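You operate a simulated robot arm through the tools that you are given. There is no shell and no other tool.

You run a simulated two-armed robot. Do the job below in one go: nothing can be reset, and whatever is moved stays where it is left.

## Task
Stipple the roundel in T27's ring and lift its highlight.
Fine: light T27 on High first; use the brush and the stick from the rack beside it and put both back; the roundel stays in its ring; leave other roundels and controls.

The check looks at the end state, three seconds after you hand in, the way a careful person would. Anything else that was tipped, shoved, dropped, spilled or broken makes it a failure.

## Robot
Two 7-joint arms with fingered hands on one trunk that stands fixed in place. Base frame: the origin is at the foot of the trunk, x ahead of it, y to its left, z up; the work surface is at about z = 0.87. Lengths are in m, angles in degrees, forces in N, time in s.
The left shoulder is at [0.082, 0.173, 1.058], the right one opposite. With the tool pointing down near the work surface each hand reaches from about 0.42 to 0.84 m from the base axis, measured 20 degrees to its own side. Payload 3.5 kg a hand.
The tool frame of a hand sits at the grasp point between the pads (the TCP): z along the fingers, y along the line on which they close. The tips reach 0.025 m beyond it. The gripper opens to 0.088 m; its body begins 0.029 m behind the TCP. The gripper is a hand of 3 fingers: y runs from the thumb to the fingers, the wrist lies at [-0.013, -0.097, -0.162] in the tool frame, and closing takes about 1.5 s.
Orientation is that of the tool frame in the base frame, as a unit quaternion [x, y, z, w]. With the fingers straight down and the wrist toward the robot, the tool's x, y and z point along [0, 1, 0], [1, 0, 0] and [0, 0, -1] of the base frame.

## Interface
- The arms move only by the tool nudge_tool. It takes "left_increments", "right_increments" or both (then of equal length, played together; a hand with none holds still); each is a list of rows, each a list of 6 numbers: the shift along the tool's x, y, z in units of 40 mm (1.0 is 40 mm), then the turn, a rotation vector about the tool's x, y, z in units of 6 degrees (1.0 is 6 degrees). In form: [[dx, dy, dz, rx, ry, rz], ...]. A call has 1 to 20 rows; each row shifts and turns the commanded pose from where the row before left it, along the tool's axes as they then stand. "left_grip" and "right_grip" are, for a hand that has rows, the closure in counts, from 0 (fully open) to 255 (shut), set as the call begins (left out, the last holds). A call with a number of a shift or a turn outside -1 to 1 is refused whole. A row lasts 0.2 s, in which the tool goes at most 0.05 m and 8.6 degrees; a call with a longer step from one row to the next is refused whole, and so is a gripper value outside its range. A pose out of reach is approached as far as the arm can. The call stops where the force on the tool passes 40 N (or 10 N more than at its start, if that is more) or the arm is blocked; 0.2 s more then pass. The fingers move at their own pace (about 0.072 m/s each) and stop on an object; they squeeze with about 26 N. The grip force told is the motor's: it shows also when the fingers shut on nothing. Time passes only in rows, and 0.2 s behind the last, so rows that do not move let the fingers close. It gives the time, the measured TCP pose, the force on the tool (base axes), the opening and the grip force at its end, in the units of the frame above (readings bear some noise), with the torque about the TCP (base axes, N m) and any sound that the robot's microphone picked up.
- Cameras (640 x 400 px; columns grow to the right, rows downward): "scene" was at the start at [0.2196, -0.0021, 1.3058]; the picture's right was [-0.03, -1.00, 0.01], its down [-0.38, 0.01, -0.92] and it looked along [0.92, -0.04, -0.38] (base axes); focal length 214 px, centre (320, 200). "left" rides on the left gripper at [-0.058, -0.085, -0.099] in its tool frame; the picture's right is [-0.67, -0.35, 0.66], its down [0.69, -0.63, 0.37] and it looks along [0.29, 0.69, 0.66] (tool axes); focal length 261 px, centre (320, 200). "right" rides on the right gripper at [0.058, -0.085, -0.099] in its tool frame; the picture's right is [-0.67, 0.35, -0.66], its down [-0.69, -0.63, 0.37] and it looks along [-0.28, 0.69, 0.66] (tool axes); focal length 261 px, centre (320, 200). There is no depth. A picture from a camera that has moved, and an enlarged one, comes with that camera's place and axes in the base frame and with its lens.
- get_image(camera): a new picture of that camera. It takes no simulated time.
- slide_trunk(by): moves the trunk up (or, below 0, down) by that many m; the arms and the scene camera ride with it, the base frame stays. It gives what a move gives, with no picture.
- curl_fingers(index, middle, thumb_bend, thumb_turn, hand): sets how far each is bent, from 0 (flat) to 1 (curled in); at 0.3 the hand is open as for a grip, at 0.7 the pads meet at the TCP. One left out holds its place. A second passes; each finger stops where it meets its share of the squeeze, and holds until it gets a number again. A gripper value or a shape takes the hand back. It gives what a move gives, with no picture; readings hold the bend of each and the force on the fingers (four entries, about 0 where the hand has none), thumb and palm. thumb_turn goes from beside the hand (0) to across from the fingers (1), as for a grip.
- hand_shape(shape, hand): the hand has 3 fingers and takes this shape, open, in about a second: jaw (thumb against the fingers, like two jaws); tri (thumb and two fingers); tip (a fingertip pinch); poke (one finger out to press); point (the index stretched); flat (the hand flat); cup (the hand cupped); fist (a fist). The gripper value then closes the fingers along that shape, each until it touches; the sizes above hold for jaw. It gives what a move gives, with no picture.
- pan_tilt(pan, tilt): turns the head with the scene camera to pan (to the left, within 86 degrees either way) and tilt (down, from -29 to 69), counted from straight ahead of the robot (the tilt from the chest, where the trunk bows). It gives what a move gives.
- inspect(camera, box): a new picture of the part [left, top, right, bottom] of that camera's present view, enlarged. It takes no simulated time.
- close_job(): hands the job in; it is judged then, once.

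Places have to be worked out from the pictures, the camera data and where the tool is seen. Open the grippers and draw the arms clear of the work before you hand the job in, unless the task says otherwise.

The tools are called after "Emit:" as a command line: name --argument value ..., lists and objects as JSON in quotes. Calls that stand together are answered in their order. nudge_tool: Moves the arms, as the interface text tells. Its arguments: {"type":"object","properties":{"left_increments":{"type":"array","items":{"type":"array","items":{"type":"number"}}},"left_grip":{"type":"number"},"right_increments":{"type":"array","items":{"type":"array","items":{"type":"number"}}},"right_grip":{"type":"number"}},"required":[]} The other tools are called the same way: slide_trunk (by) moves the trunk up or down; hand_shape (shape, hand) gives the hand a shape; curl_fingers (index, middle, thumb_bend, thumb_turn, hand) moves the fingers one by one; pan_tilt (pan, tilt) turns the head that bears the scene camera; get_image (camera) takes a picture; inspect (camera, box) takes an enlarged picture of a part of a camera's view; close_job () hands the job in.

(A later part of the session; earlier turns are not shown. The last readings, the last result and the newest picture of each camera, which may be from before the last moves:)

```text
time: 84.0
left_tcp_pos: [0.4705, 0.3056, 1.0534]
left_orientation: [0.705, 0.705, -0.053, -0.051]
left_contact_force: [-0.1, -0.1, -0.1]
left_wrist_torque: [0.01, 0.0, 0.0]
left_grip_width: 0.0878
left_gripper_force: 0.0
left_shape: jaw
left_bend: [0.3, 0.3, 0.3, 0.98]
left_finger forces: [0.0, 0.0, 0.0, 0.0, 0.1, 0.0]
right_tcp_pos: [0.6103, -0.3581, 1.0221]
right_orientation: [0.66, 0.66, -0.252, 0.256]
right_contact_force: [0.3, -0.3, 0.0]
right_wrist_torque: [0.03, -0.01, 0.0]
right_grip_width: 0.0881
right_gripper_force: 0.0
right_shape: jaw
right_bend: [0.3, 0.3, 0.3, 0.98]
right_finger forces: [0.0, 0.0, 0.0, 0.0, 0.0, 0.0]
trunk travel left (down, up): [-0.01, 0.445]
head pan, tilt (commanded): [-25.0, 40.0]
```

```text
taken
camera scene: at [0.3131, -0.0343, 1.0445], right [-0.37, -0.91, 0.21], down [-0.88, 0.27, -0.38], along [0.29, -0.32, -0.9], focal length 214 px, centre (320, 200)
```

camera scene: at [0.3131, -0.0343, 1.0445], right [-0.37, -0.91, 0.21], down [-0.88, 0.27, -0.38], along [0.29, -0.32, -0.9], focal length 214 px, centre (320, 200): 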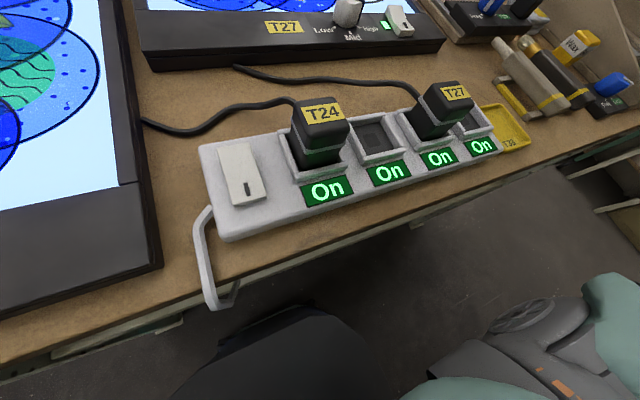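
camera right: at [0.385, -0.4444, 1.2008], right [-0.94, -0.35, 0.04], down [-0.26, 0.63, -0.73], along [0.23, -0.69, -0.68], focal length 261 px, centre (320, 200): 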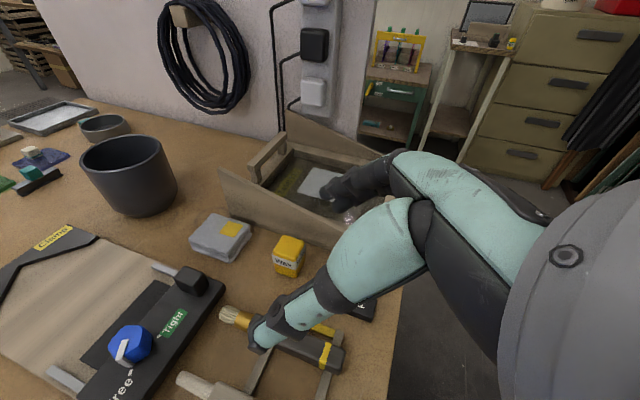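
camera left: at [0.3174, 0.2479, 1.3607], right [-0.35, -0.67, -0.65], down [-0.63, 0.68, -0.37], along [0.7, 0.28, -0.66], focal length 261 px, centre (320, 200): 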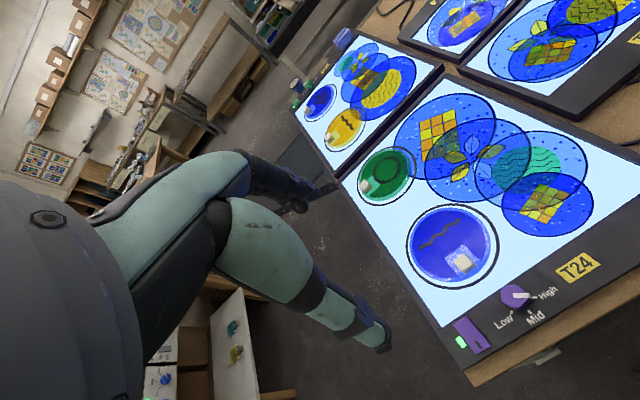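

The trunk leans well forward now, nothing touched. Tilting the head up to see, and testing forward reach with the rolled hand.

Emit:
pan_tilt --pan -35 --tilt 5

Emit:
nudge_tool --right_increments '[[0, 0.7, 0, 0, 0, 0], [0, 0.7, 0, 0, 0, 0], [0, 0.7, 0, 0, 0, 0]]'

Emit:
get_image --camera "scene"

```text
time: 85.0
left_tcp_pos: [0.4715, 0.3046, 1.0528]
left_orientation: [0.705, 0.705, -0.052, -0.052]
left_contact_force: [0.2, -1.1, 0.0]
left_wrist_torque: [0.0, 0.02, -0.03]
left_grip_width: 0.0874
left_gripper_force: 0.1
left_shape: jaw
left_bend: [0.3, 0.3, 0.3, 0.98]
left_finger forces: [0.1, 0.0, 0.0, 0.1, 0.1, 0.0]
right_tcp_pos: [0.6116, -0.3578, 1.0218]
right_orientation: [0.66, 0.66, -0.253, 0.255]
right_contact_force: [-0.7, 0.0, 0.3]
right_wrist_torque: [-0.03, 0.0, 0.02]
right_grip_width: 0.088
right_gripper_force: 0.0
right_shape: jaw
right_bend: [0.3, 0.3, 0.3, 0.98]
right_finger forces: [0.0, 0.0, 0.0, 0.0, 0.0, 0.0]
trunk travel left (down, up): [-0.01, 0.445]
head pan, tilt (commanded): [-35.0, 5.0]
```

```text
time: 85.8
left_tcp_pos: [0.4717, 0.3035, 1.052]
left_orientation: [0.704, 0.706, -0.054, -0.053]
left_contact_force: [0.3, 0.1, -0.1]
left_wrist_torque: [0.03, 0.02, 0.0]
left_grip_width: 0.0874
left_gripper_force: 0.0
left_shape: jaw
left_bend: [0.3, 0.3, 0.3, 0.98]
left_finger forces: [0.1, 0.0, 0.0, 0.0, 0.1, 0.1]
right_tcp_pos: [0.6913, -0.365, 1.0188]
right_orientation: [0.66, 0.66, -0.254, 0.254]
right_contact_force: [-0.2, -0.1, 0.9]
right_wrist_torque: [0.0, -0.03, 0.01]
right_grip_width: 0.0881
right_gripper_force: 0.2
right_shape: jaw
right_bend: [0.3, 0.3, 0.3, 0.98]
right_finger forces: [0.0, 0.0, 0.0, 0.1, 0.0, 0.0]
right hand out of reach, approached as far as the arm can: row 3
trunk travel left (down, up): [-0.01, 0.445]
head pan, tilt (commanded): [-35.0, 5.0]
```

```text
taken
camera scene: at [0.3412, -0.0519, 1.0927], right [-0.5, -0.82, 0.28], down [-0.55, 0.05, -0.83], along [0.67, -0.57, -0.48], focal length 214 px, centre (320, 200)
```

scene: 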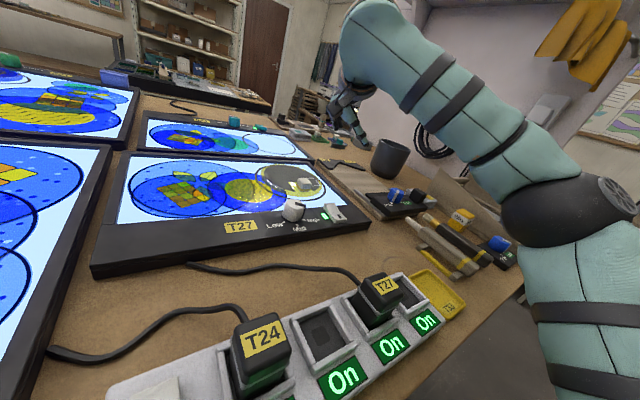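

Now x ≈ 0.69 is reachable with the 42° tip-down roll. I'll test a bit more roll and move toward [0.68, -0.32, 0.98].

Emit:
nudge_tool --right_increments '[[0, -0.3, 0, 0, 0, 0], [0, 0, 0, 0, -1, 0], [0, 0, 0, 0, -1, 0]]'

Emit:
nudge_tool --right_increments '[[0.85, 0, 0.12, 0, 0, 0], [0.6, 0, 0.1, 0, 0, 0]]'

Emit:
get_image --camera "left"

Emit:
get_image --camera "scene"

```text
time: 86.6
left_tcp_pos: [0.472, 0.3045, 1.0527]
left_orientation: [0.704, 0.706, -0.053, -0.052]
left_contact_force: [-0.4, -0.7, -0.2]
left_wrist_torque: [0.04, 0.01, -0.01]
left_grip_width: 0.0874
left_gripper_force: 0.2
left_shape: jaw
left_bend: [0.3, 0.3, 0.3, 0.98]
left_finger forces: [0.0, 0.1, 0.1, 0.0, 0.1, 0.0]
right_tcp_pos: [0.6782, -0.3635, 1.0203]
right_orientation: [0.63, 0.63, -0.32, 0.322]
right_contact_force: [-0.3, 0.2, 0.2]
right_wrist_torque: [-0.01, 0.02, -0.01]
right_grip_width: 0.0882
right_gripper_force: 0.0
right_shape: jaw
right_bend: [0.3, 0.3, 0.3, 0.98]
right_finger forces: [0.0, 0.1, 0.1, 0.0, 0.0, 0.0]
trunk travel left (down, up): [-0.01, 0.445]
head pan, tilt (commanded): [-35.0, 5.0]
```

```text
time: 87.2
left_tcp_pos: [0.4716, 0.3046, 1.0522]
left_orientation: [0.705, 0.705, -0.053, -0.051]
left_contact_force: [-0.7, 0.5, 0.1]
left_wrist_torque: [-0.01, 0.0, 0.02]
left_grip_width: 0.0875
left_gripper_force: 0.0
left_shape: jaw
left_bend: [0.3, 0.3, 0.3, 0.98]
left_finger forces: [0.1, 0.0, 0.0, 0.0, 0.0, 0.0]
right_tcp_pos: [0.6788, -0.3364, 0.9681]
right_orientation: [0.629, 0.63, -0.321, 0.322]
right_contact_force: [0.1, -0.4, -0.7]
right_wrist_torque: [-0.01, -0.01, -0.02]
right_grip_width: 0.088
right_gripper_force: 0.0
right_shape: jaw
right_bend: [0.3, 0.3, 0.3, 0.98]
right_finger forces: [0.1, 0.0, 0.0, 0.0, 0.0, 0.0]
trunk travel left (down, up): [-0.01, 0.445]
head pan, tilt (commanded): [-35.0, 5.0]
```

```text
taken
camera left: at [0.4022, 0.2469, 1.1629], right [-0.44, -0.67, -0.6], down [-0.68, 0.68, -0.27], along [0.59, 0.29, -0.76], focal length 261 px, centre (320, 200)
```

left: 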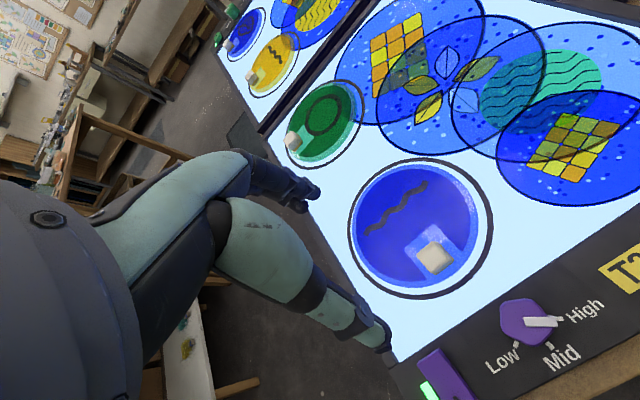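

```text
taken
camera scene: at [0.3403, -0.0513, 1.0932], right [-0.5, -0.82, 0.28], down [-0.55, 0.05, -0.83], along [0.67, -0.57, -0.48], focal length 214 px, centre (320, 200)
```

scene: 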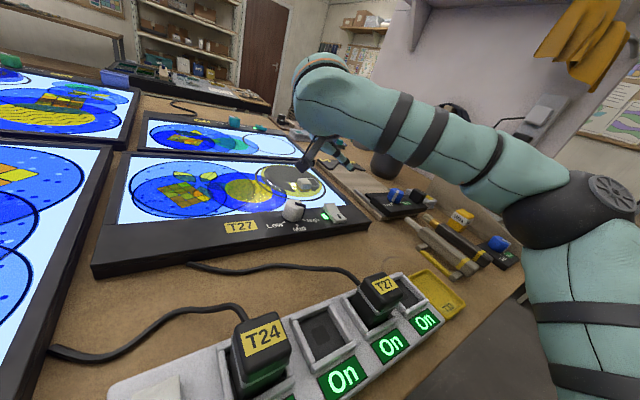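

With the trunk low, even 54° tip-down is reachable at [0.679, -0.336, 0.968]. So the plan works with the right hand alone: grip upright at the rack (yaw −90°), then roll at T27. I'll back out, go upright, and check the rack pose with the trunk low.

Emit:
nudge_tool --right_increments '[[-0.81, 0, -0.59, 0, 0, 0], [-0.81, 0, -0.59, 0, 0, 0], [0, -0.5, 0, 0, 1, 0], [0, -0.5, 0, 0, 1, 0], [0, 0, 0, 0, 1, 0], [0, 0, 0, 0, 1, 0], [0, 0, 0, 0, 1, 0], [0, 0, 0, 0, 1, 0], [0, 0, 0, 0, 1, 0], [0, 0, 0, 0, 1, 0], [0, 0, 0, 0, 1, 0]]'

Emit:
nudge_tool --right_increments '[[-0.65, -0.75, 0, 0, 0, 0], [-0.65, -0.75, 0, 0, 0, 0], [-0.65, -0.75, 0, 0, 0, 0], [-0.65, -0.75, 0, 0, 0, 0], [-0.65, -0.75, 0, 0, 0, 0], [-0.65, -0.75, 0, 0, 0, 0], [0, 0, 0, 0, 0, 1], [0, 0, 0, 0, 0, 1], [0, 0, 0, 0, 0, 1], [0, 0, 0, 0, 0, 1], [0, 0, 0, 0, 0, 1]]'

```text
time: 89.6
left_tcp_pos: [0.4716, 0.3044, 1.0542]
left_orientation: [0.704, 0.706, -0.053, -0.053]
left_contact_force: [-0.5, 0.2, 0.2]
left_wrist_torque: [0.02, -0.03, 0.01]
left_grip_width: 0.0876
left_gripper_force: 0.1
left_shape: jaw
left_bend: [0.3, 0.3, 0.3, 0.98]
left_finger forces: [0.0, 0.0, 0.0, 0.1, 0.0, 0.0]
right_tcp_pos: [0.6328, -0.3562, 1.0307]
right_orientation: [0.707, 0.708, 0.0, 0.0]
right_contact_force: [-1.4, -0.6, 0.6]
right_wrist_torque: [-0.01, 0.02, 0.03]
right_grip_width: 0.0882
right_gripper_force: 0.0
right_shape: jaw
right_bend: [0.3, 0.3, 0.3, 0.98]
right_finger forces: [0.0, 0.0, 0.0, 0.0, 0.0, 0.0]
right hand out of reach, approached as far as the arm can: row 1, 2
trunk travel left (down, up): [-0.01, 0.445]
head pan, tilt (commanded): [-35.0, 5.0]
```

```text
time: 92.0
left_tcp_pos: [0.4712, 0.3047, 1.0527]
left_orientation: [0.705, 0.706, -0.053, -0.052]
left_contact_force: [0.2, -0.3, 0.1]
left_wrist_torque: [-0.01, -0.02, 0.0]
left_grip_width: 0.0875
left_gripper_force: 0.0
left_shape: jaw
left_bend: [0.3, 0.3, 0.3, 0.98]
left_finger forces: [0.1, 0.0, 0.1, 0.0, 0.0, 0.0]
right_tcp_pos: [0.453, -0.5134, 1.0302]
right_orientation: [0.866, 0.5, 0.001, 0.002]
right_contact_force: [0.1, 0.6, 0.4]
right_wrist_torque: [-0.02, 0.04, 0.02]
right_grip_width: 0.0878
right_gripper_force: 0.1
right_shape: jaw
right_bend: [0.3, 0.3, 0.3, 0.98]
right_finger forces: [0.1, 0.0, 0.1, 0.1, 0.0, 0.1]
trunk travel left (down, up): [-0.01, 0.445]
head pan, tilt (commanded): [-35.0, 5.0]
```

Over the rack at yaw −30°, all reachable. Continuing to yaw −90°.

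Emit:
nudge_tool --right_increments '[[0, 0, 0, 0, 0, 1], [0, 0, 0, 0, 0, 1], [0, 0, 0, 0, 0, 1], [0, 0, 0, 0, 0, 1], [0, 0, 0, 0, 0, 1], [0, 0, 0, 0, 0, 1], [0, 0, 0, 0, 0, 1], [0, 0, 0, 0, 0, 1], [0, 0, 0, 0, 0, 1], [0, 0, 0, 0, 0, 1]]' --right_grip 120

Emit:
get_image --camera "scene"

Emit:
get_image --camera "right"

```text
time: 94.2
left_tcp_pos: [0.4714, 0.3049, 1.0522]
left_orientation: [0.704, 0.706, -0.053, -0.051]
left_contact_force: [0.2, 0.2, -0.5]
left_wrist_torque: [0.01, 0.02, -0.01]
left_grip_width: 0.0877
left_gripper_force: 0.1
left_shape: jaw
left_bend: [0.3, 0.3, 0.3, 0.98]
left_finger forces: [0.0, 0.0, 0.1, 0.0, 0.1, 0.0]
right_tcp_pos: [0.4528, -0.5137, 1.0272]
right_orientation: [0.958, 0.285, 0.003, 0.001]
right_contact_force: [0.1, 0.1, 0.6]
right_wrist_torque: [0.0, 0.02, -0.01]
right_grip_width: 0.0472
right_gripper_force: 0.0
right_shape: jaw
right_bend: [0.74, 0.43, 0.68, 1.0]
right_finger forces: [0.1, 0.0, 0.1, 0.0, 0.1, 0.0]
right hand out of reach, approached as far as the arm can: row 5, 6, 7, 8, 9, 10
trunk travel left (down, up): [-0.01, 0.445]
head pan, tilt (commanded): [-35.0, 5.0]
```

```text
taken
camera scene: at [0.34, -0.0513, 1.0933], right [-0.5, -0.82, 0.28], down [-0.55, 0.05, -0.83], along [0.67, -0.57, -0.48], focal length 214 px, centre (320, 200)
```

scene: 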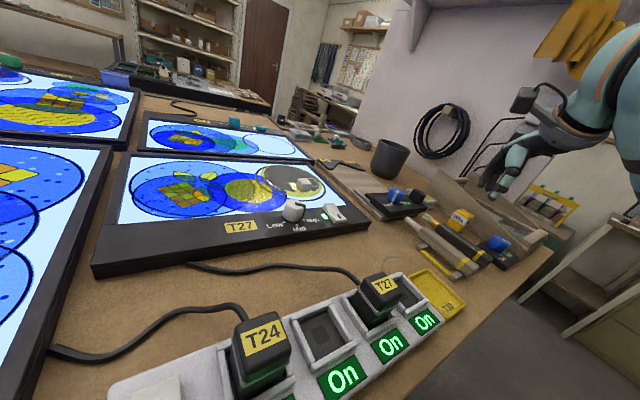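

```text
taken
camera right: at [0.453, -0.4115, 1.1255], right [-0.37, -0.66, 0.65], down [-0.92, 0.15, -0.37], along [0.14, -0.74, -0.66], focal length 261 px, centre (320, 200)
```

right: 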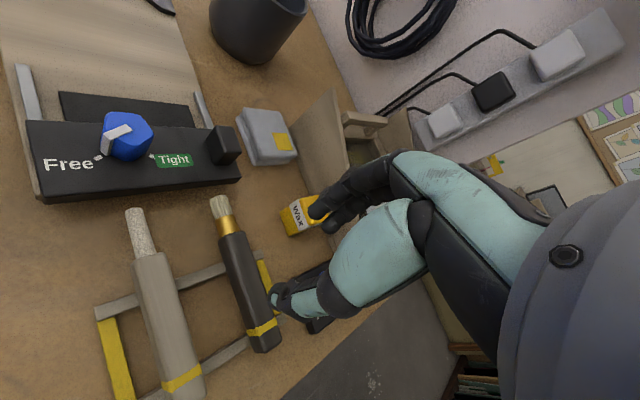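

With the trunk low, yaw −90° isn't available at the rack, so I'll grasp with the trunk at its original height and lean in only for T27. Let me zoom on this good view of the tools and of my fingers at this opening.

Emit:
inspect --camera "right" --box '[90, 180, 350, 400]'

Emit:
inspect --camera "scene" --box '[380, 100, 600, 290]'

```text
1.82 times, centred on (220, 290) of right
camera zoom: at [0.453, -0.4115, 1.1255], right [-0.37, -0.66, 0.65], down [-0.92, 0.15, -0.37], along [0.14, -0.74, -0.66], focal length 474 px, centre (502, 36)
```

zoom: 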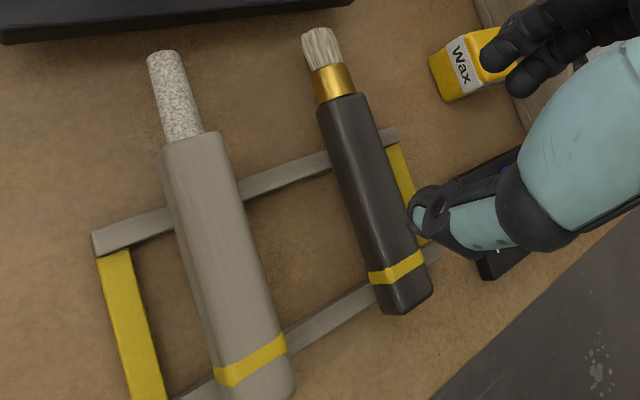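

```text
2.11 times, centred on (490, 195) of scene
camera zoom: at [0.34, -0.0513, 1.0933], right [-0.5, -0.82, 0.28], down [-0.55, 0.05, -0.83], along [0.67, -0.57, -0.48], focal length 452 px, centre (-38, 210)
```

zoom: 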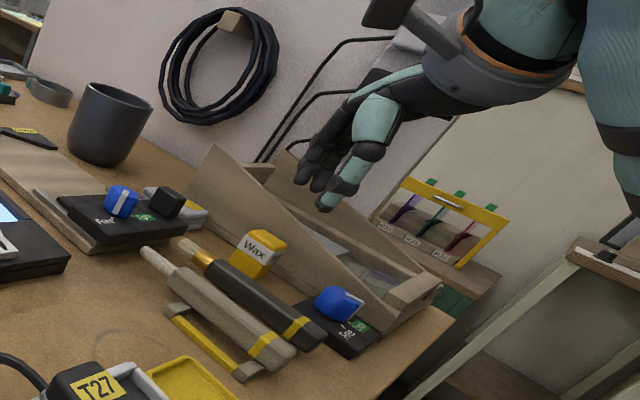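

Good overhead view: brush axis y ≈ −0.534 (handle x 0.385–0.49, tip ≈ 0.525); stick axis y ≈ −0.465 (tip ≈ 0.526). Raising the trunk back to its original height for the grasp.

Emit:
slide_trunk --by 0.14

Emit:
pan_tilt --pan -45 --tilt 35

Emit:
nudge_tool --right_increments '[[0, 0, 0, 0, 0, 1], [0, 0, 0, 0, 0, 1], [0, 0, 0, 0, 0, 1], [0, 0, 0, 0, 0, 1], [0, 0, 0, 0, 0, 1], [0, 0, 0, 0, 0, 0.52]]'

```text
time: 95.9
left_tcp_pos: [0.4722, 0.3049, 1.1923]
left_orientation: [0.704, 0.706, -0.053, -0.051]
left_contact_force: [0.1, -0.5, 0.3]
left_wrist_torque: [0.01, -0.03, 0.0]
left_grip_width: 0.0875
left_gripper_force: 0.1
left_shape: jaw
left_bend: [0.3, 0.3, 0.3, 0.98]
left_finger forces: [0.0, 0.0, 0.0, 0.0, 0.0, 0.0]
right_tcp_pos: [0.4536, -0.5128, 1.1697]
right_orientation: [0.958, 0.285, 0.002, 0.001]
right_contact_force: [0.1, 0.1, 0.2]
right_wrist_torque: [0.02, 0.01, 0.0]
right_grip_width: 0.0467
right_gripper_force: 0.1
right_shape: jaw
right_bend: [0.74, 0.43, 0.68, 1.0]
right_finger forces: [0.0, 0.0, 0.0, 0.0, 0.1, 0.1]
trunk travel left (down, up): [-0.15, 0.305]
head pan, tilt (commanded): [-35.0, 5.0]
```

```text
time: 96.8
left_tcp_pos: [0.4714, 0.3052, 1.1927]
left_orientation: [0.705, 0.706, -0.052, -0.051]
left_contact_force: [0.1, -0.1, -0.1]
left_wrist_torque: [-0.03, -0.04, 0.0]
left_grip_width: 0.0876
left_gripper_force: 0.1
left_shape: jaw
left_bend: [0.3, 0.3, 0.3, 0.98]
left_finger forces: [0.1, 0.0, 0.0, 0.0, 0.0, 0.0]
right_tcp_pos: [0.4525, -0.5147, 1.1694]
right_orientation: [0.958, 0.286, 0.002, 0.001]
right_contact_force: [0.2, -0.2, 0.3]
right_wrist_torque: [0.0, -0.03, -0.03]
right_grip_width: 0.0471
right_gripper_force: 0.1
right_shape: jaw
right_bend: [0.74, 0.43, 0.68, 1.0]
right_finger forces: [0.1, 0.0, 0.1, 0.0, 0.0, 0.0]
trunk travel left (down, up): [-0.15, 0.305]
head pan, tilt (commanded): [-45.0, 35.0]
```

```text
time: 98.2
left_tcp_pos: [0.4711, 0.3059, 1.1931]
left_orientation: [0.705, 0.706, -0.053, -0.052]
left_contact_force: [0.2, 0.2, -0.5]
left_wrist_torque: [-0.02, -0.01, 0.01]
left_grip_width: 0.0879
left_gripper_force: 0.0
left_shape: jaw
left_bend: [0.3, 0.3, 0.3, 0.98]
left_finger forces: [0.0, 0.1, 0.0, 0.1, 0.1, 0.1]
right_tcp_pos: [0.4527, -0.5138, 1.1696]
right_orientation: [1.0, -0.001, 0.003, 0.001]
right_contact_force: [-0.7, -0.4, 0.6]
right_wrist_torque: [-0.02, -0.07, 0.01]
right_grip_width: 0.0469
right_gripper_force: 0.1
right_shape: jaw
right_bend: [0.74, 0.43, 0.68, 1.0]
right_finger forces: [0.0, 0.1, 0.0, 0.1, 0.0, 0.1]
trunk travel left (down, up): [-0.15, 0.305]
head pan, tilt (commanded): [-45.0, 35.0]
```

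At yaw −90°. Moving above the brush handle at [0.427, -0.534] and down to z ≈ 0.98 for a look.

Emit:
nudge_tool --right_increments '[[-0.16, 0.126, 0.95, 0, 0, 0], [-0.16, 0.126, 0.95, 0, 0, 0], [-0.16, 0.126, 0.95, 0, 0, 0], [-0.16, 0.126, 0.95, 0, 0, 0], [0, 0, 0.95, 0, 0, 0]]'

Emit:
get_image --camera "scene"

Emit:
get_image --camera "right"

```text
time: 99.4
left_tcp_pos: [0.4714, 0.304, 1.1921]
left_orientation: [0.705, 0.706, -0.054, -0.051]
left_contact_force: [-0.7, 0.4, 0.0]
left_wrist_torque: [0.01, 0.03, -0.01]
left_grip_width: 0.0876
left_gripper_force: 0.1
left_shape: jaw
left_bend: [0.3, 0.3, 0.3, 0.98]
left_finger forces: [0.0, 0.1, 0.1, 0.0, 0.1, 0.1]
right_tcp_pos: [0.428, -0.5343, 0.9778]
right_orientation: [1.0, 0.0, 0.002, 0.001]
right_contact_force: [1.6, 0.1, -0.7]
right_wrist_torque: [0.01, 0.0, 0.0]
right_grip_width: 0.0469
right_gripper_force: 0.1
right_shape: jaw
right_bend: [0.74, 0.43, 0.68, 1.0]
right_finger forces: [0.0, 0.0, 0.0, 0.0, 0.0, 0.1]
trunk travel left (down, up): [-0.15, 0.305]
head pan, tilt (commanded): [-45.0, 35.0]
```

```text
taken
camera scene: at [0.1808, -0.0612, 1.2716], right [-0.69, -0.71, 0.17], down [-0.59, 0.41, -0.7], along [0.42, -0.58, -0.7], focal length 214 px, centre (320, 200)
```

scene: 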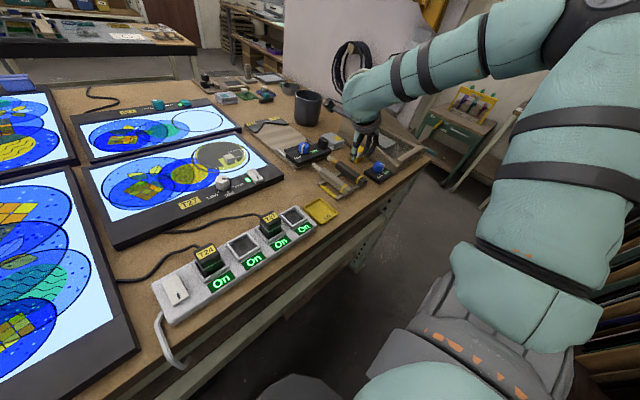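

```text
taken
camera right: at [0.4838, -0.4491, 1.0769], right [-0.67, -0.35, 0.65], down [-0.69, 0.63, -0.37], along [-0.28, -0.7, -0.66], focal length 261 px, centre (320, 200)
```

right: 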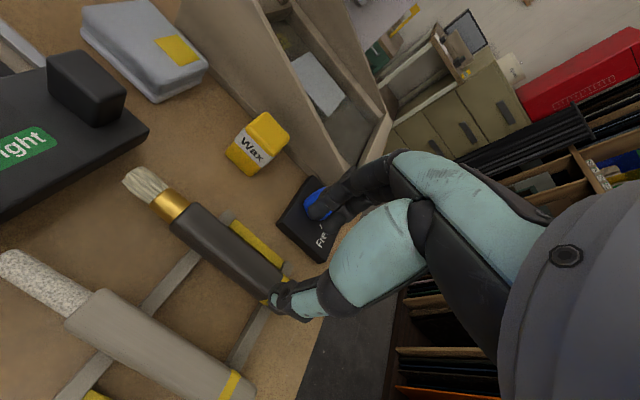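

Thumb is at y ≈ −0.50 and fingers at y ≈ −0.567, centred on the brush with small margins to the stick and the Lock box. Narrowing slightly and descending in two steps.

Emit:
nudge_tool --right_increments '[[0, 0, 0.5, 0, 0, 0], [0, 0, 0.5, 0, 0, 0]]' --right_grip 130

Emit:
inspect --camera "scene" --box '[310, 120, 410, 200]'

Emit:
inspect --camera "right" --box '[150, 150, 370, 340]'

```text
time: 100.0
left_tcp_pos: [0.4716, 0.3044, 1.1929]
left_orientation: [0.704, 0.706, -0.053, -0.052]
left_contact_force: [-1.6, 0.7, -0.6]
left_wrist_torque: [0.0, -0.04, -0.01]
left_grip_width: 0.0874
left_gripper_force: 0.1
left_shape: jaw
left_bend: [0.3, 0.3, 0.3, 0.98]
left_finger forces: [0.0, 0.0, 0.1, 0.0, 0.1, 0.0]
right_tcp_pos: [0.4291, -0.5334, 0.9388]
right_orientation: [1.0, 0.001, 0.002, 0.0]
right_contact_force: [0.0, -0.9, 0.0]
right_wrist_torque: [0.01, 0.0, 0.02]
right_grip_width: 0.0437
right_gripper_force: 0.1
right_shape: jaw
right_bend: [0.74, 0.45, 0.69, 1.0]
right_finger forces: [0.1, 0.0, 0.0, 0.1, 0.1, 0.0]
trunk travel left (down, up): [-0.15, 0.305]
head pan, tilt (commanded): [-45.0, 35.0]
```

```text
5.00 times, centred on (360, 160) of scene
camera zoom: at [0.1805, -0.0612, 1.2717], right [-0.69, -0.71, 0.17], down [-0.59, 0.41, -0.7], along [0.42, -0.58, -0.7], focal length 1072 px, centre (120, 400)
```

zoom: 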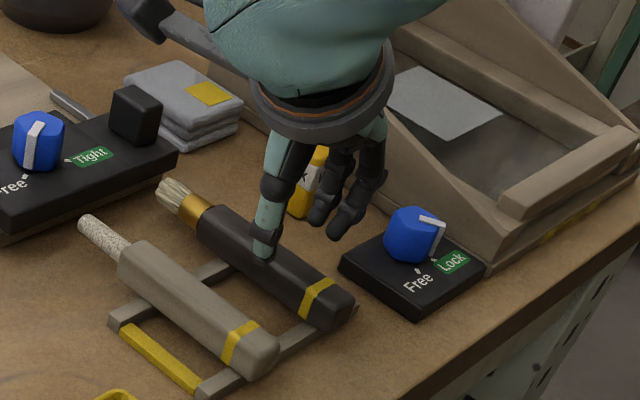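

```text
2.11 times, centred on (260, 245) of right
camera zoom: at [0.4851, -0.4483, 1.0381], right [-0.67, -0.35, 0.65], down [-0.68, 0.63, -0.37], along [-0.28, -0.7, -0.66], focal length 549 px, centre (446, 105)
```

zoom: 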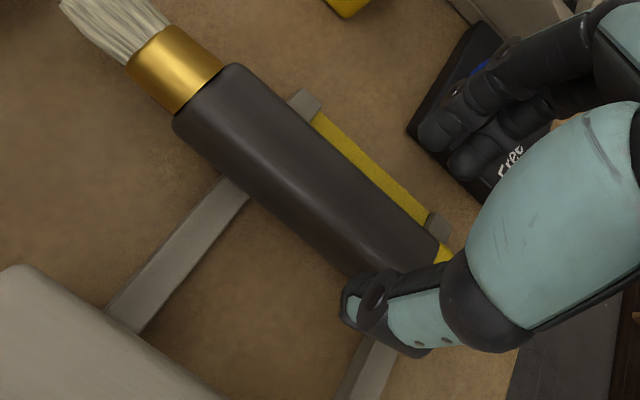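

Aligned: thumb left and two fingers right of the handle, between the rack bars. Descending to z ≈ 0.909.

Emit:
nudge_tool --right_increments '[[0, 0, 0.4, 0, 0, 0], [0, 0, 0.34, 0, 0, 0]]'

Emit:
inspect --camera "scene" --box '[310, 120, 410, 200]'

Emit:
inspect --camera "right" --box '[150, 150, 370, 340]'

```text
time: 100.6
left_tcp_pos: [0.4716, 0.3049, 1.1927]
left_orientation: [0.705, 0.705, -0.053, -0.051]
left_contact_force: [0.3, 0.2, -0.2]
left_wrist_torque: [0.02, 0.0, -0.01]
left_grip_width: 0.0878
left_gripper_force: 0.1
left_shape: jaw
left_bend: [0.3, 0.3, 0.3, 0.98]
left_finger forces: [0.0, 0.1, 0.1, 0.0, 0.0, 0.0]
right_tcp_pos: [0.4291, -0.5324, 0.9091]
right_orientation: [1.0, 0.001, 0.002, 0.001]
right_contact_force: [-1.1, 0.5, 0.4]
right_wrist_torque: [0.0, 0.03, -0.02]
right_grip_width: 0.0435
right_gripper_force: 0.1
right_shape: jaw
right_bend: [0.74, 0.45, 0.69, 1.0]
right_finger forces: [0.0, 0.0, 0.0, 0.0, 0.0, 0.0]
trunk travel left (down, up): [-0.15, 0.305]
head pan, tilt (commanded): [-45.0, 35.0]
```

```text
5.00 times, centred on (360, 160) of scene
camera zoom: at [0.1803, -0.0611, 1.2717], right [-0.69, -0.71, 0.17], down [-0.59, 0.41, -0.7], along [0.42, -0.58, -0.7], focal length 1072 px, centre (120, 400)
```

zoom: 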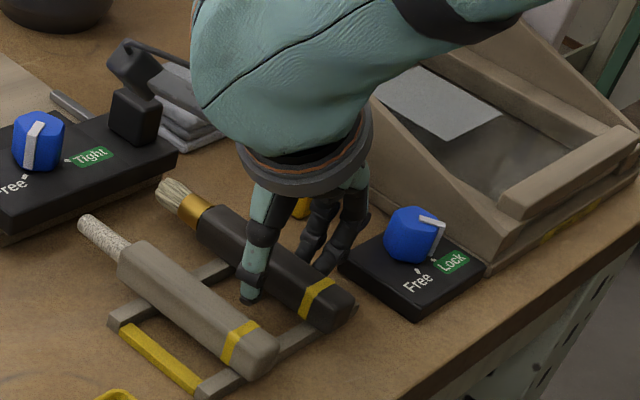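

```text
2.11 times, centred on (260, 245) of right
camera zoom: at [0.4848, -0.4487, 1.0081], right [-0.67, -0.35, 0.65], down [-0.68, 0.63, -0.37], along [-0.28, -0.7, -0.66], focal length 549 px, centre (446, 105)
```

zoom: 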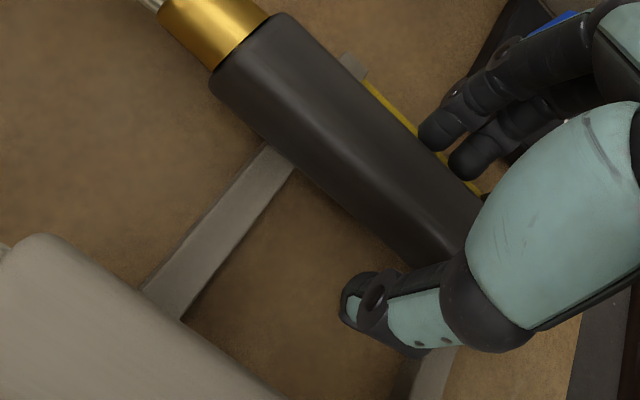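

No contact, straddling properly. Closing the fingers on the brush handle.

Emit:
nudge_tool --right_increments '[[0, 0, 0, 0, 0, 0], [0, 0, 0, 0, 0, 0], [0, 0, 0, 0, 0, 0], [0, 0, 0, 0, 0, 0], [0, 0, 0, 0, 0, 0], [0, 0, 0, 0, 0, 0], [0, 0, 0, 0, 0, 0], [0, 0, 0, 0, 0, 0]]' --right_grip 255

Emit:
inspect --camera "scene" --box '[310, 120, 410, 200]'

Emit:
inspect --camera "right" --box '[150, 150, 370, 340]'

```text
time: 102.4
left_tcp_pos: [0.4697, 0.3045, 1.1923]
left_orientation: [0.705, 0.706, -0.053, -0.052]
left_contact_force: [-0.4, 1.0, -0.3]
left_wrist_torque: [0.0, -0.02, -0.01]
left_grip_width: 0.0877
left_gripper_force: 0.1
left_shape: jaw
left_bend: [0.3, 0.3, 0.3, 0.98]
left_finger forces: [0.0, 0.0, 0.0, 0.0, 0.0, 0.0]
right_tcp_pos: [0.4279, -0.5334, 0.9082]
right_orientation: [1.0, 0.0, 0.003, 0.001]
right_contact_force: [0.1, -0.5, -0.1]
right_wrist_torque: [-0.03, 0.01, -0.02]
right_grip_width: 0.0169
right_gripper_force: 25.7
right_shape: jaw
right_bend: [0.73, 0.6, 0.75, 1.0]
right_finger forces: [15.2, 7.9, 0.1, 0.1, 23.2, 0.0]
trunk travel left (down, up): [-0.15, 0.305]
head pan, tilt (commanded): [-45.0, 35.0]
```

```text
5.00 times, centred on (360, 160) of scene
camera zoom: at [0.18, -0.061, 1.2718], right [-0.69, -0.71, 0.17], down [-0.59, 0.41, -0.7], along [0.42, -0.58, -0.7], focal length 1072 px, centre (120, 400)
```

zoom: 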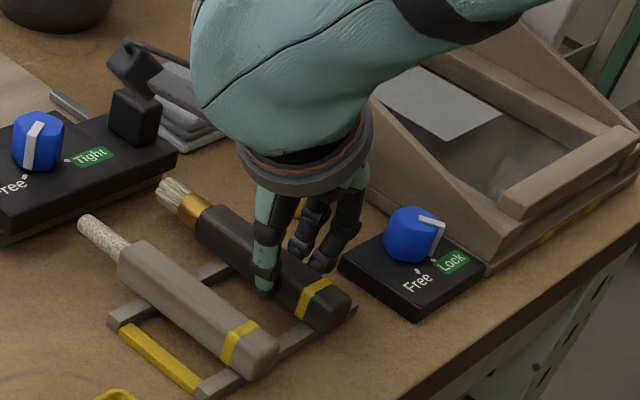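

```text
2.11 times, centred on (260, 245) of right
camera zoom: at [0.4846, -0.4486, 1.0085], right [-0.67, -0.35, 0.65], down [-0.68, 0.63, -0.37], along [-0.28, -0.7, -0.66], focal length 549 px, centre (446, 105)
```

zoom: 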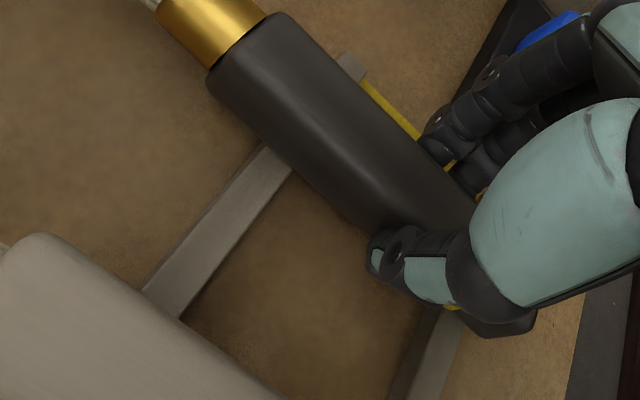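

Brush is gripped at 25.7 N; the grasp pose is [0.428, -0.533, 0.908], yaw −90°, which I'll reuse for putting it back. Lifting straight up.

Emit:
nudge_tool --right_increments '[[0, 0, -0.4, 0, 0, 0], [0, 0, -0.6, 0, 0, 0]]'

Emit:
inspect --camera "scene" --box '[290, 100, 410, 200]'

Emit:
get_image --camera "right"

```text
time: 103.0
left_tcp_pos: [0.4694, 0.3042, 1.1921]
left_orientation: [0.704, 0.706, -0.052, -0.052]
left_contact_force: [-0.1, 0.1, 0.5]
left_wrist_torque: [0.01, -0.03, 0.0]
left_grip_width: 0.0878
left_gripper_force: 0.0
left_shape: jaw
left_bend: [0.3, 0.3, 0.3, 0.98]
left_finger forces: [0.0, 0.0, 0.1, 0.0, 0.0, 0.1]
right_tcp_pos: [0.4282, -0.5331, 0.9505]
right_orientation: [1.0, 0.001, 0.003, 0.002]
right_contact_force: [-0.4, 0.5, -1.3]
right_wrist_torque: [0.0, 0.03, -0.03]
right_grip_width: 0.0165
right_gripper_force: 26.1
right_shape: jaw
right_bend: [0.73, 0.6, 0.75, 1.0]
right_finger forces: [15.1, 8.3, 0.0, 0.1, 23.2, 0.1]
trunk travel left (down, up): [-0.15, 0.305]
head pan, tilt (commanded): [-45.0, 35.0]
```

```text
4.00 times, centred on (350, 150) of scene
camera zoom: at [0.1794, -0.0607, 1.272], right [-0.69, -0.71, 0.17], down [-0.59, 0.41, -0.7], along [0.42, -0.58, -0.7], focal length 858 px, centre (200, 400)
```

zoom: 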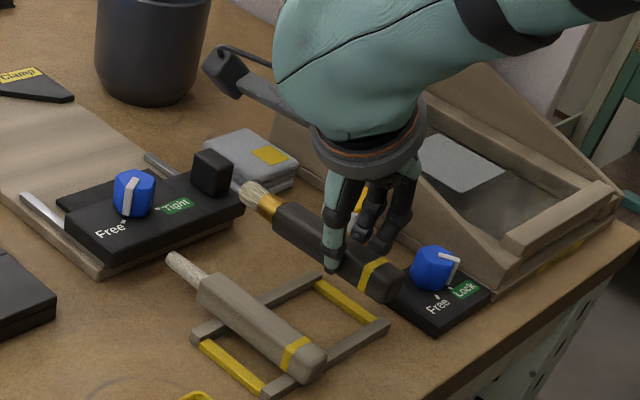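

```text
taken
camera right: at [0.4836, -0.4485, 1.0492], right [-0.67, -0.35, 0.65], down [-0.68, 0.63, -0.37], along [-0.28, -0.7, -0.66], focal length 261 px, centre (320, 200)
```

right: 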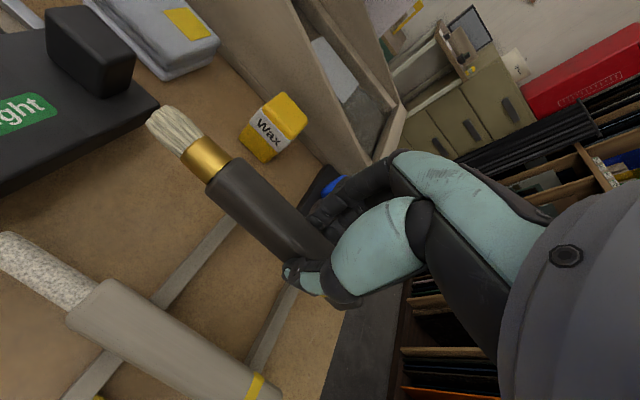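

Brush is lifted level; its bristle tip is ~0.10 m along tool x and 0.021 m beyond the TCP. Raising higher and turning to yaw 0 in the air.

Emit:
nudge_tool --right_increments '[[0, 0, -1, 0, 0, 0], [0, 0, -1, 0, 0, 0], [0, 0, -1, 0, 0, 0], [0, 0, -1, 0, 0, 0], [0, 0, 0, 0, 0, -1], [0, 0, 0, 0, 0, -1], [0, 0, 0, 0, 0, -1], [0, 0, 0, 0, 0, -1], [0, 0, 0, 0, 0, -1], [0, 0, 0, 0, 0, -1], [0, 0, 0, 0, 0, -1], [0, 0, 0, 0, 0, -1], [0, 0, 0, 0, 0, -1], [0, 0, 0, 0, 0, -1]]'

Emit:
nudge_tool --right_increments '[[0, 0, 0, 0, 0, -1], [0, 0, 0, 0, 0, -1], [0, 0, 0, 0, 0, -1], [0, 0, 0, 0, 0, -1], [0, 0, 0, 0, 0, -1], [0.8, 0.75, -0.3, 0, 0, 0], [0.8, 0.75, -0.3, 0, 0, 0], [0.8, 0.75, -0.3, 0, 0, 0], [0.8, 0.75, -0.3, 0, 0, 0]]'

Emit:
get_image --camera "scene"

Emit:
get_image --camera "right"

```text
time: 106.0
left_tcp_pos: [0.4715, 0.3044, 1.1936]
left_orientation: [0.704, 0.706, -0.052, -0.052]
left_contact_force: [0.3, -0.4, 0.7]
left_wrist_torque: [0.0, 0.0, 0.02]
left_grip_width: 0.0878
left_gripper_force: 0.2
left_shape: jaw
left_bend: [0.3, 0.3, 0.3, 0.98]
left_finger forces: [0.0, 0.0, 0.0, 0.0, 0.0, 0.1]
right_tcp_pos: [0.4281, -0.5329, 1.1094]
right_orientation: [0.865, 0.502, 0.001, 0.001]
right_contact_force: [-0.8, 0.8, -1.2]
right_wrist_torque: [-0.02, -0.01, -0.04]
right_grip_width: 0.0167
right_gripper_force: 25.9
right_shape: jaw
right_bend: [0.73, 0.6, 0.75, 1.0]
right_finger forces: [15.1, 8.3, 0.1, 0.0, 23.2, 0.0]
trunk travel left (down, up): [-0.15, 0.305]
head pan, tilt (commanded): [-45.0, 35.0]
```

```text
time: 108.0
left_tcp_pos: [0.472, 0.3076, 1.193]
left_orientation: [0.706, 0.704, -0.053, -0.051]
left_contact_force: [0.1, 0.0, -0.7]
left_wrist_torque: [0.0, 0.0, -0.02]
left_grip_width: 0.0877
left_gripper_force: 0.1
left_shape: jaw
left_bend: [0.3, 0.3, 0.3, 0.98]
left_finger forces: [0.0, 0.0, 0.0, 0.0, 0.0, 0.1]
right_tcp_pos: [0.5482, -0.4025, 1.1595]
right_orientation: [0.707, 0.707, 0.0, 0.003]
right_contact_force: [0.1, 0.4, -1.1]
right_wrist_torque: [-0.02, 0.04, 0.0]
right_grip_width: 0.0165
right_gripper_force: 26.2
right_shape: jaw
right_bend: [0.73, 0.6, 0.75, 1.0]
right_finger forces: [15.1, 8.2, 0.1, 0.0, 23.3, 0.0]
trunk travel left (down, up): [-0.15, 0.305]
head pan, tilt (commanded): [-45.0, 35.0]
```

```text
taken
camera scene: at [0.1806, -0.0586, 1.2718], right [-0.69, -0.71, 0.17], down [-0.59, 0.4, -0.7], along [0.42, -0.58, -0.7], focal length 214 px, centre (320, 200)
```

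scene: 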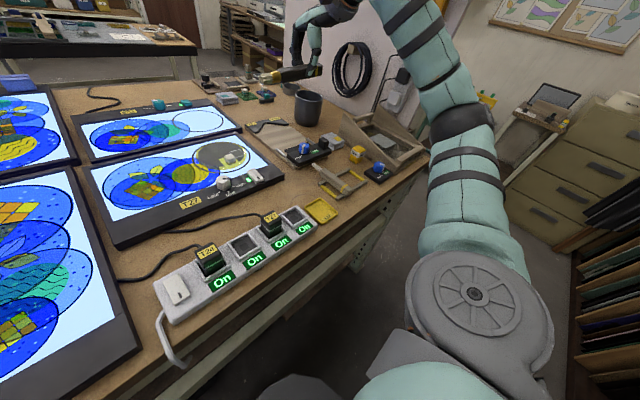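

```text
taken
camera right: at [0.4623, -0.3447, 1.2569], right [0.35, -0.67, 0.66], down [-0.63, -0.69, -0.36], along [0.7, -0.29, -0.66], focal length 261 px, centre (320, 200)
```

right: 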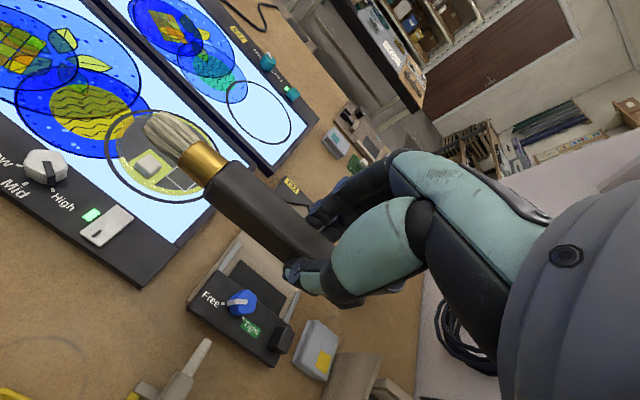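

Brush points left, held firmly. Now leaning the trunk in (−0.14 m); the hand will end at z ≈ 1.02, well above T27.

Emit:
slide_trunk --by -0.14

Emit:
pan_tilt --pan -30 --tilt 5

Emit:
get_image --camera "scene"

Emit:
get_image --camera "right"

```text
time: 109.7
left_tcp_pos: [0.4699, 0.3038, 1.0533]
left_orientation: [0.704, 0.706, -0.052, -0.051]
left_contact_force: [0.6, -0.3, 0.4]
left_wrist_torque: [-0.01, -0.02, -0.01]
left_grip_width: 0.0878
left_gripper_force: 0.1
left_shape: jaw
left_bend: [0.3, 0.3, 0.3, 0.98]
left_finger forces: [0.0, 0.0, 0.1, 0.1, 0.1, 0.1]
right_tcp_pos: [0.5471, -0.406, 1.0191]
right_orientation: [0.707, 0.707, 0.001, 0.003]
right_contact_force: [-0.5, 1.3, -0.1]
right_wrist_torque: [-0.02, -0.01, 0.01]
right_grip_width: 0.0167
right_gripper_force: 25.9
right_shape: jaw
right_bend: [0.73, 0.6, 0.75, 1.0]
right_finger forces: [15.0, 8.2, 0.0, 0.0, 23.3, 0.1]
trunk travel left (down, up): [-0.01, 0.445]
head pan, tilt (commanded): [-45.0, 35.0]
```

```text
time: 110.6
left_tcp_pos: [0.4713, 0.3043, 1.0519]
left_orientation: [0.705, 0.706, -0.053, -0.052]
left_contact_force: [-0.4, 0.0, -0.5]
left_wrist_torque: [-0.02, 0.01, 0.03]
left_grip_width: 0.0877
left_gripper_force: 0.0
left_shape: jaw
left_bend: [0.3, 0.3, 0.3, 0.98]
left_finger forces: [0.0, 0.0, 0.0, 0.0, 0.2, 0.0]
right_tcp_pos: [0.5465, -0.4046, 1.0179]
right_orientation: [0.706, 0.708, 0.0, 0.002]
right_contact_force: [0.6, -0.1, -0.4]
right_wrist_torque: [-0.01, 0.01, -0.02]
right_grip_width: 0.0165
right_gripper_force: 26.0
right_shape: jaw
right_bend: [0.73, 0.6, 0.75, 1.0]
right_finger forces: [14.9, 8.1, 0.0, 0.1, 23.1, 0.1]
trunk travel left (down, up): [-0.01, 0.445]
head pan, tilt (commanded): [-30.0, 5.0]
```

```text
taken
camera scene: at [0.3438, -0.0446, 1.0911], right [-0.43, -0.87, 0.25], down [-0.56, 0.04, -0.83], along [0.71, -0.5, -0.5], focal length 214 px, centre (320, 200)
```

scene: 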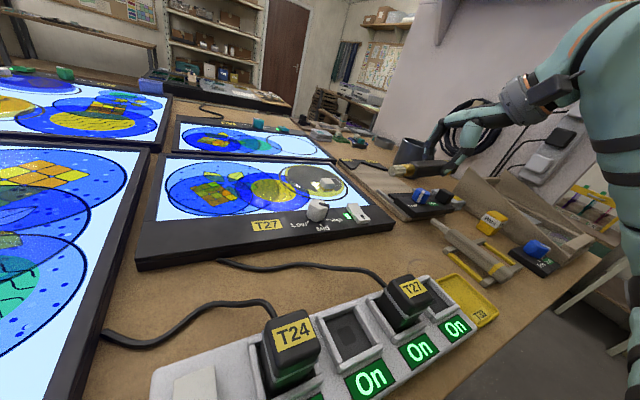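

```text
taken
camera right: at [0.4607, -0.3475, 1.1165], right [0.35, -0.67, 0.66], down [-0.63, -0.69, -0.37], along [0.7, -0.28, -0.66], focal length 261 px, centre (320, 200)
```

right: 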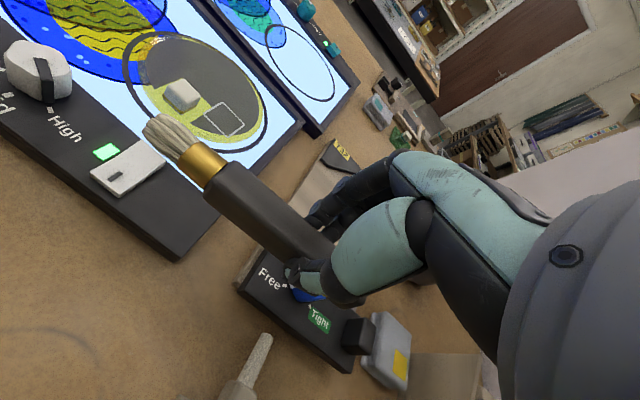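

Raising slightly, then rolling the brush tip down to 42° while moving forward.

Emit:
nudge_tool --right_increments '[[0, 0.3, -0.9, 0, 0, 0], [0, 0.3, 0, 0, -1, 0], [0, 0.3, 0, 0, -1, 0], [0, 0.3, 0, 0, -1, 0], [0, 0.3, 0, 0, -1, 0], [0, 0.3, 0, 0, -1, 0], [0, 0.2, 0, 0, -1, 0], [0, 0.2, 0, 0, -1, 0]]'

Emit:
get_image --camera "right"

Emit:
get_image --camera "scene"

```text
time: 112.4
left_tcp_pos: [0.4726, 0.3053, 1.0531]
left_orientation: [0.704, 0.706, -0.053, -0.052]
left_contact_force: [0.0, 0.4, 0.1]
left_wrist_torque: [-0.01, 0.01, -0.03]
left_grip_width: 0.0877
left_gripper_force: 0.0
left_shape: jaw
left_bend: [0.3, 0.3, 0.3, 0.98]
left_finger forces: [0.1, 0.1, 0.0, 0.0, 0.0, 0.0]
right_tcp_pos: [0.6362, -0.4049, 1.0557]
right_orientation: [0.66, 0.659, -0.253, 0.256]
right_contact_force: [0.1, -0.8, -0.2]
right_wrist_torque: [0.0, -0.01, 0.02]
right_grip_width: 0.0167
right_gripper_force: 26.3
right_shape: jaw
right_bend: [0.73, 0.6, 0.75, 1.0]
right_finger forces: [15.0, 8.1, 0.0, 0.0, 23.1, 0.0]
trunk travel left (down, up): [-0.01, 0.445]
head pan, tilt (commanded): [-30.0, 5.0]
```

```text
taken
camera right: at [0.5494, -0.2955, 1.0884], right [0.34, -0.06, 0.94], down [-0.63, -0.75, 0.19], along [0.7, -0.65, -0.3], focal length 261 px, centre (320, 200)
```

right: 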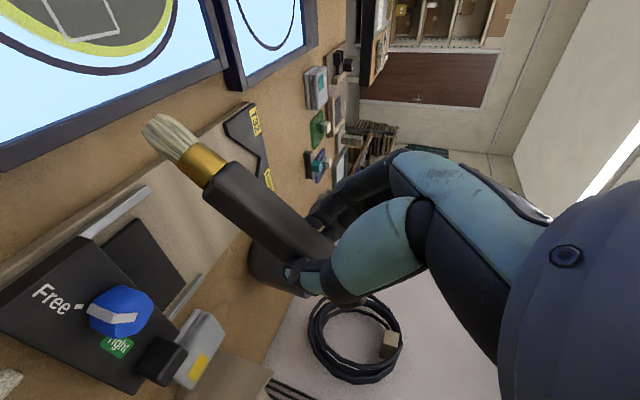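

```text
taken
camera scene: at [0.3442, -0.0444, 1.091], right [-0.43, -0.87, 0.25], down [-0.56, 0.04, -0.83], along [0.71, -0.5, -0.5], focal length 214 px, centre (320, 200)
```

scene: 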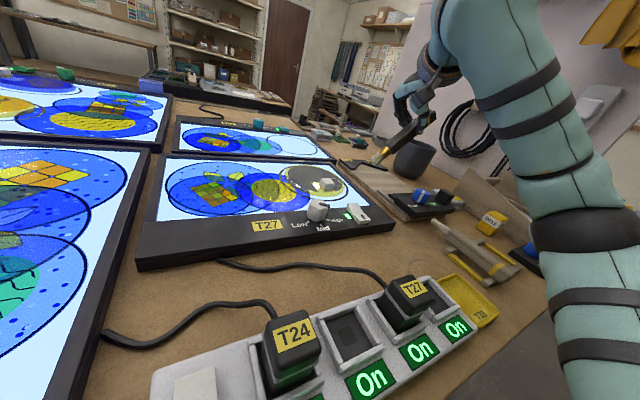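

The brush is rolled 42° tip-down. From earlier views the coat is a disc of ~5.8 cm radius centred at [0.688, -0.265], the highlight square spans x 0.655–0.687, y −0.317…−0.282, and the little handle block is at [0.641, -0.263]. Rolling to 54° and testing reach toward the roundel with the tip kept ~4 cm above it.

Emit:
nudge_tool --right_increments '[[0, 0, 0, 0, -1, 0], [0, 0, 0, 0, -1, 0], [0.35, 0.3, -0.49, 0, 0, 0], [0.35, 0.3, -0.49, 0, 0, 0]]'

Emit:
get_image --camera "right"

Emit:
get_image --camera "scene"

```text
time: 113.4
left_tcp_pos: [0.4717, 0.3053, 1.0523]
left_orientation: [0.705, 0.705, -0.053, -0.052]
left_contact_force: [0.2, -0.1, 0.6]
left_wrist_torque: [-0.02, 0.0, -0.02]
left_grip_width: 0.0878
left_gripper_force: 0.1
left_shape: jaw
left_bend: [0.3, 0.3, 0.3, 0.98]
left_finger forces: [0.0, 0.0, 0.0, 0.1, 0.0, 0.1]
right_tcp_pos: [0.6593, -0.3563, 1.0559]
right_orientation: [0.631, 0.628, -0.321, 0.323]
right_contact_force: [-0.2, 0.2, 0.0]
right_wrist_torque: [0.01, 0.0, -0.01]
right_grip_width: 0.0168
right_gripper_force: 25.9
right_shape: jaw
right_bend: [0.73, 0.6, 0.75, 1.0]
right_finger forces: [15.2, 8.2, 0.1, 0.0, 23.3, 0.1]
trunk travel left (down, up): [-0.01, 0.445]
head pan, tilt (commanded): [-30.0, 5.0]
```

```text
taken
camera right: at [0.5733, -0.2422, 1.0652], right [0.34, 0.14, 0.93], down [-0.63, -0.7, 0.34], along [0.7, -0.7, -0.15], focal length 261 px, centre (320, 200)
```

right: 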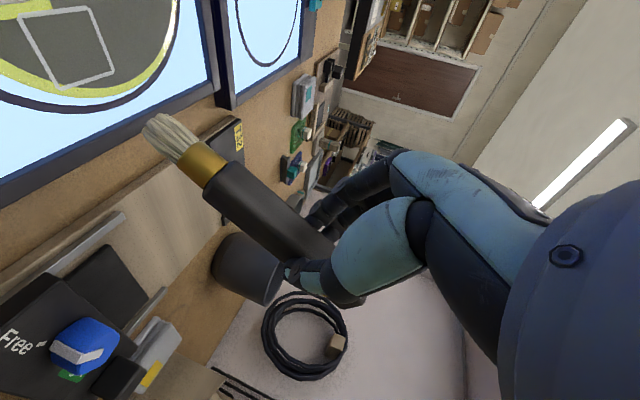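

```text
taken
camera scene: at [0.3441, -0.0442, 1.0911], right [-0.43, -0.87, 0.25], down [-0.56, 0.04, -0.83], along [0.71, -0.5, -0.5], focal length 214 px, centre (320, 200)
```

scene: 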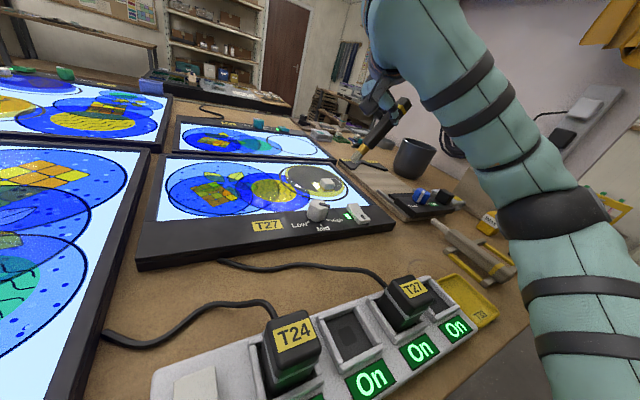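

Tip is at about [0.659, -0.314, 0.962]. Moving it left in small steps at constant height to see how far it can go.

Emit:
nudge_tool --right_increments '[[0.37, 0, -0.5, 0, 0, 0], [0.37, 0, -0.5, 0, 0, 0], [0.37, 0, -0.5, 0, 0, 0]]'

Emit:
get_image --camera "scene"

```text
time: 114.2
left_tcp_pos: [0.4712, 0.3052, 1.0533]
left_orientation: [0.704, 0.706, -0.054, -0.052]
left_contact_force: [-1.4, 0.5, 1.1]
left_wrist_torque: [-0.02, -0.01, -0.01]
left_grip_width: 0.0877
left_gripper_force: 0.1
left_shape: jaw
left_bend: [0.3, 0.3, 0.3, 0.98]
left_finger forces: [0.1, 0.0, 0.0, 0.1, 0.0, 0.1]
right_tcp_pos: [0.6588, -0.2808, 1.0567]
right_orientation: [0.63, 0.63, -0.319, 0.323]
right_contact_force: [0.6, 0.1, -1.3]
right_wrist_torque: [0.0, 0.02, 0.05]
right_grip_width: 0.0165
right_gripper_force: 26.0
right_shape: jaw
right_bend: [0.73, 0.6, 0.75, 1.0]
right_finger forces: [15.2, 8.2, 0.0, 0.1, 23.2, 0.0]
trunk travel left (down, up): [-0.01, 0.445]
head pan, tilt (commanded): [-30.0, 5.0]
```

```text
taken
camera scene: at [0.3437, -0.0438, 1.0913], right [-0.43, -0.87, 0.25], down [-0.56, 0.04, -0.83], along [0.71, -0.5, -0.5], focal length 214 px, centre (320, 200)
```

scene: 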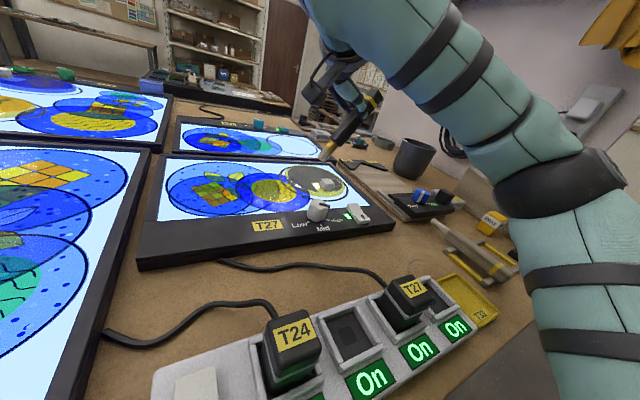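

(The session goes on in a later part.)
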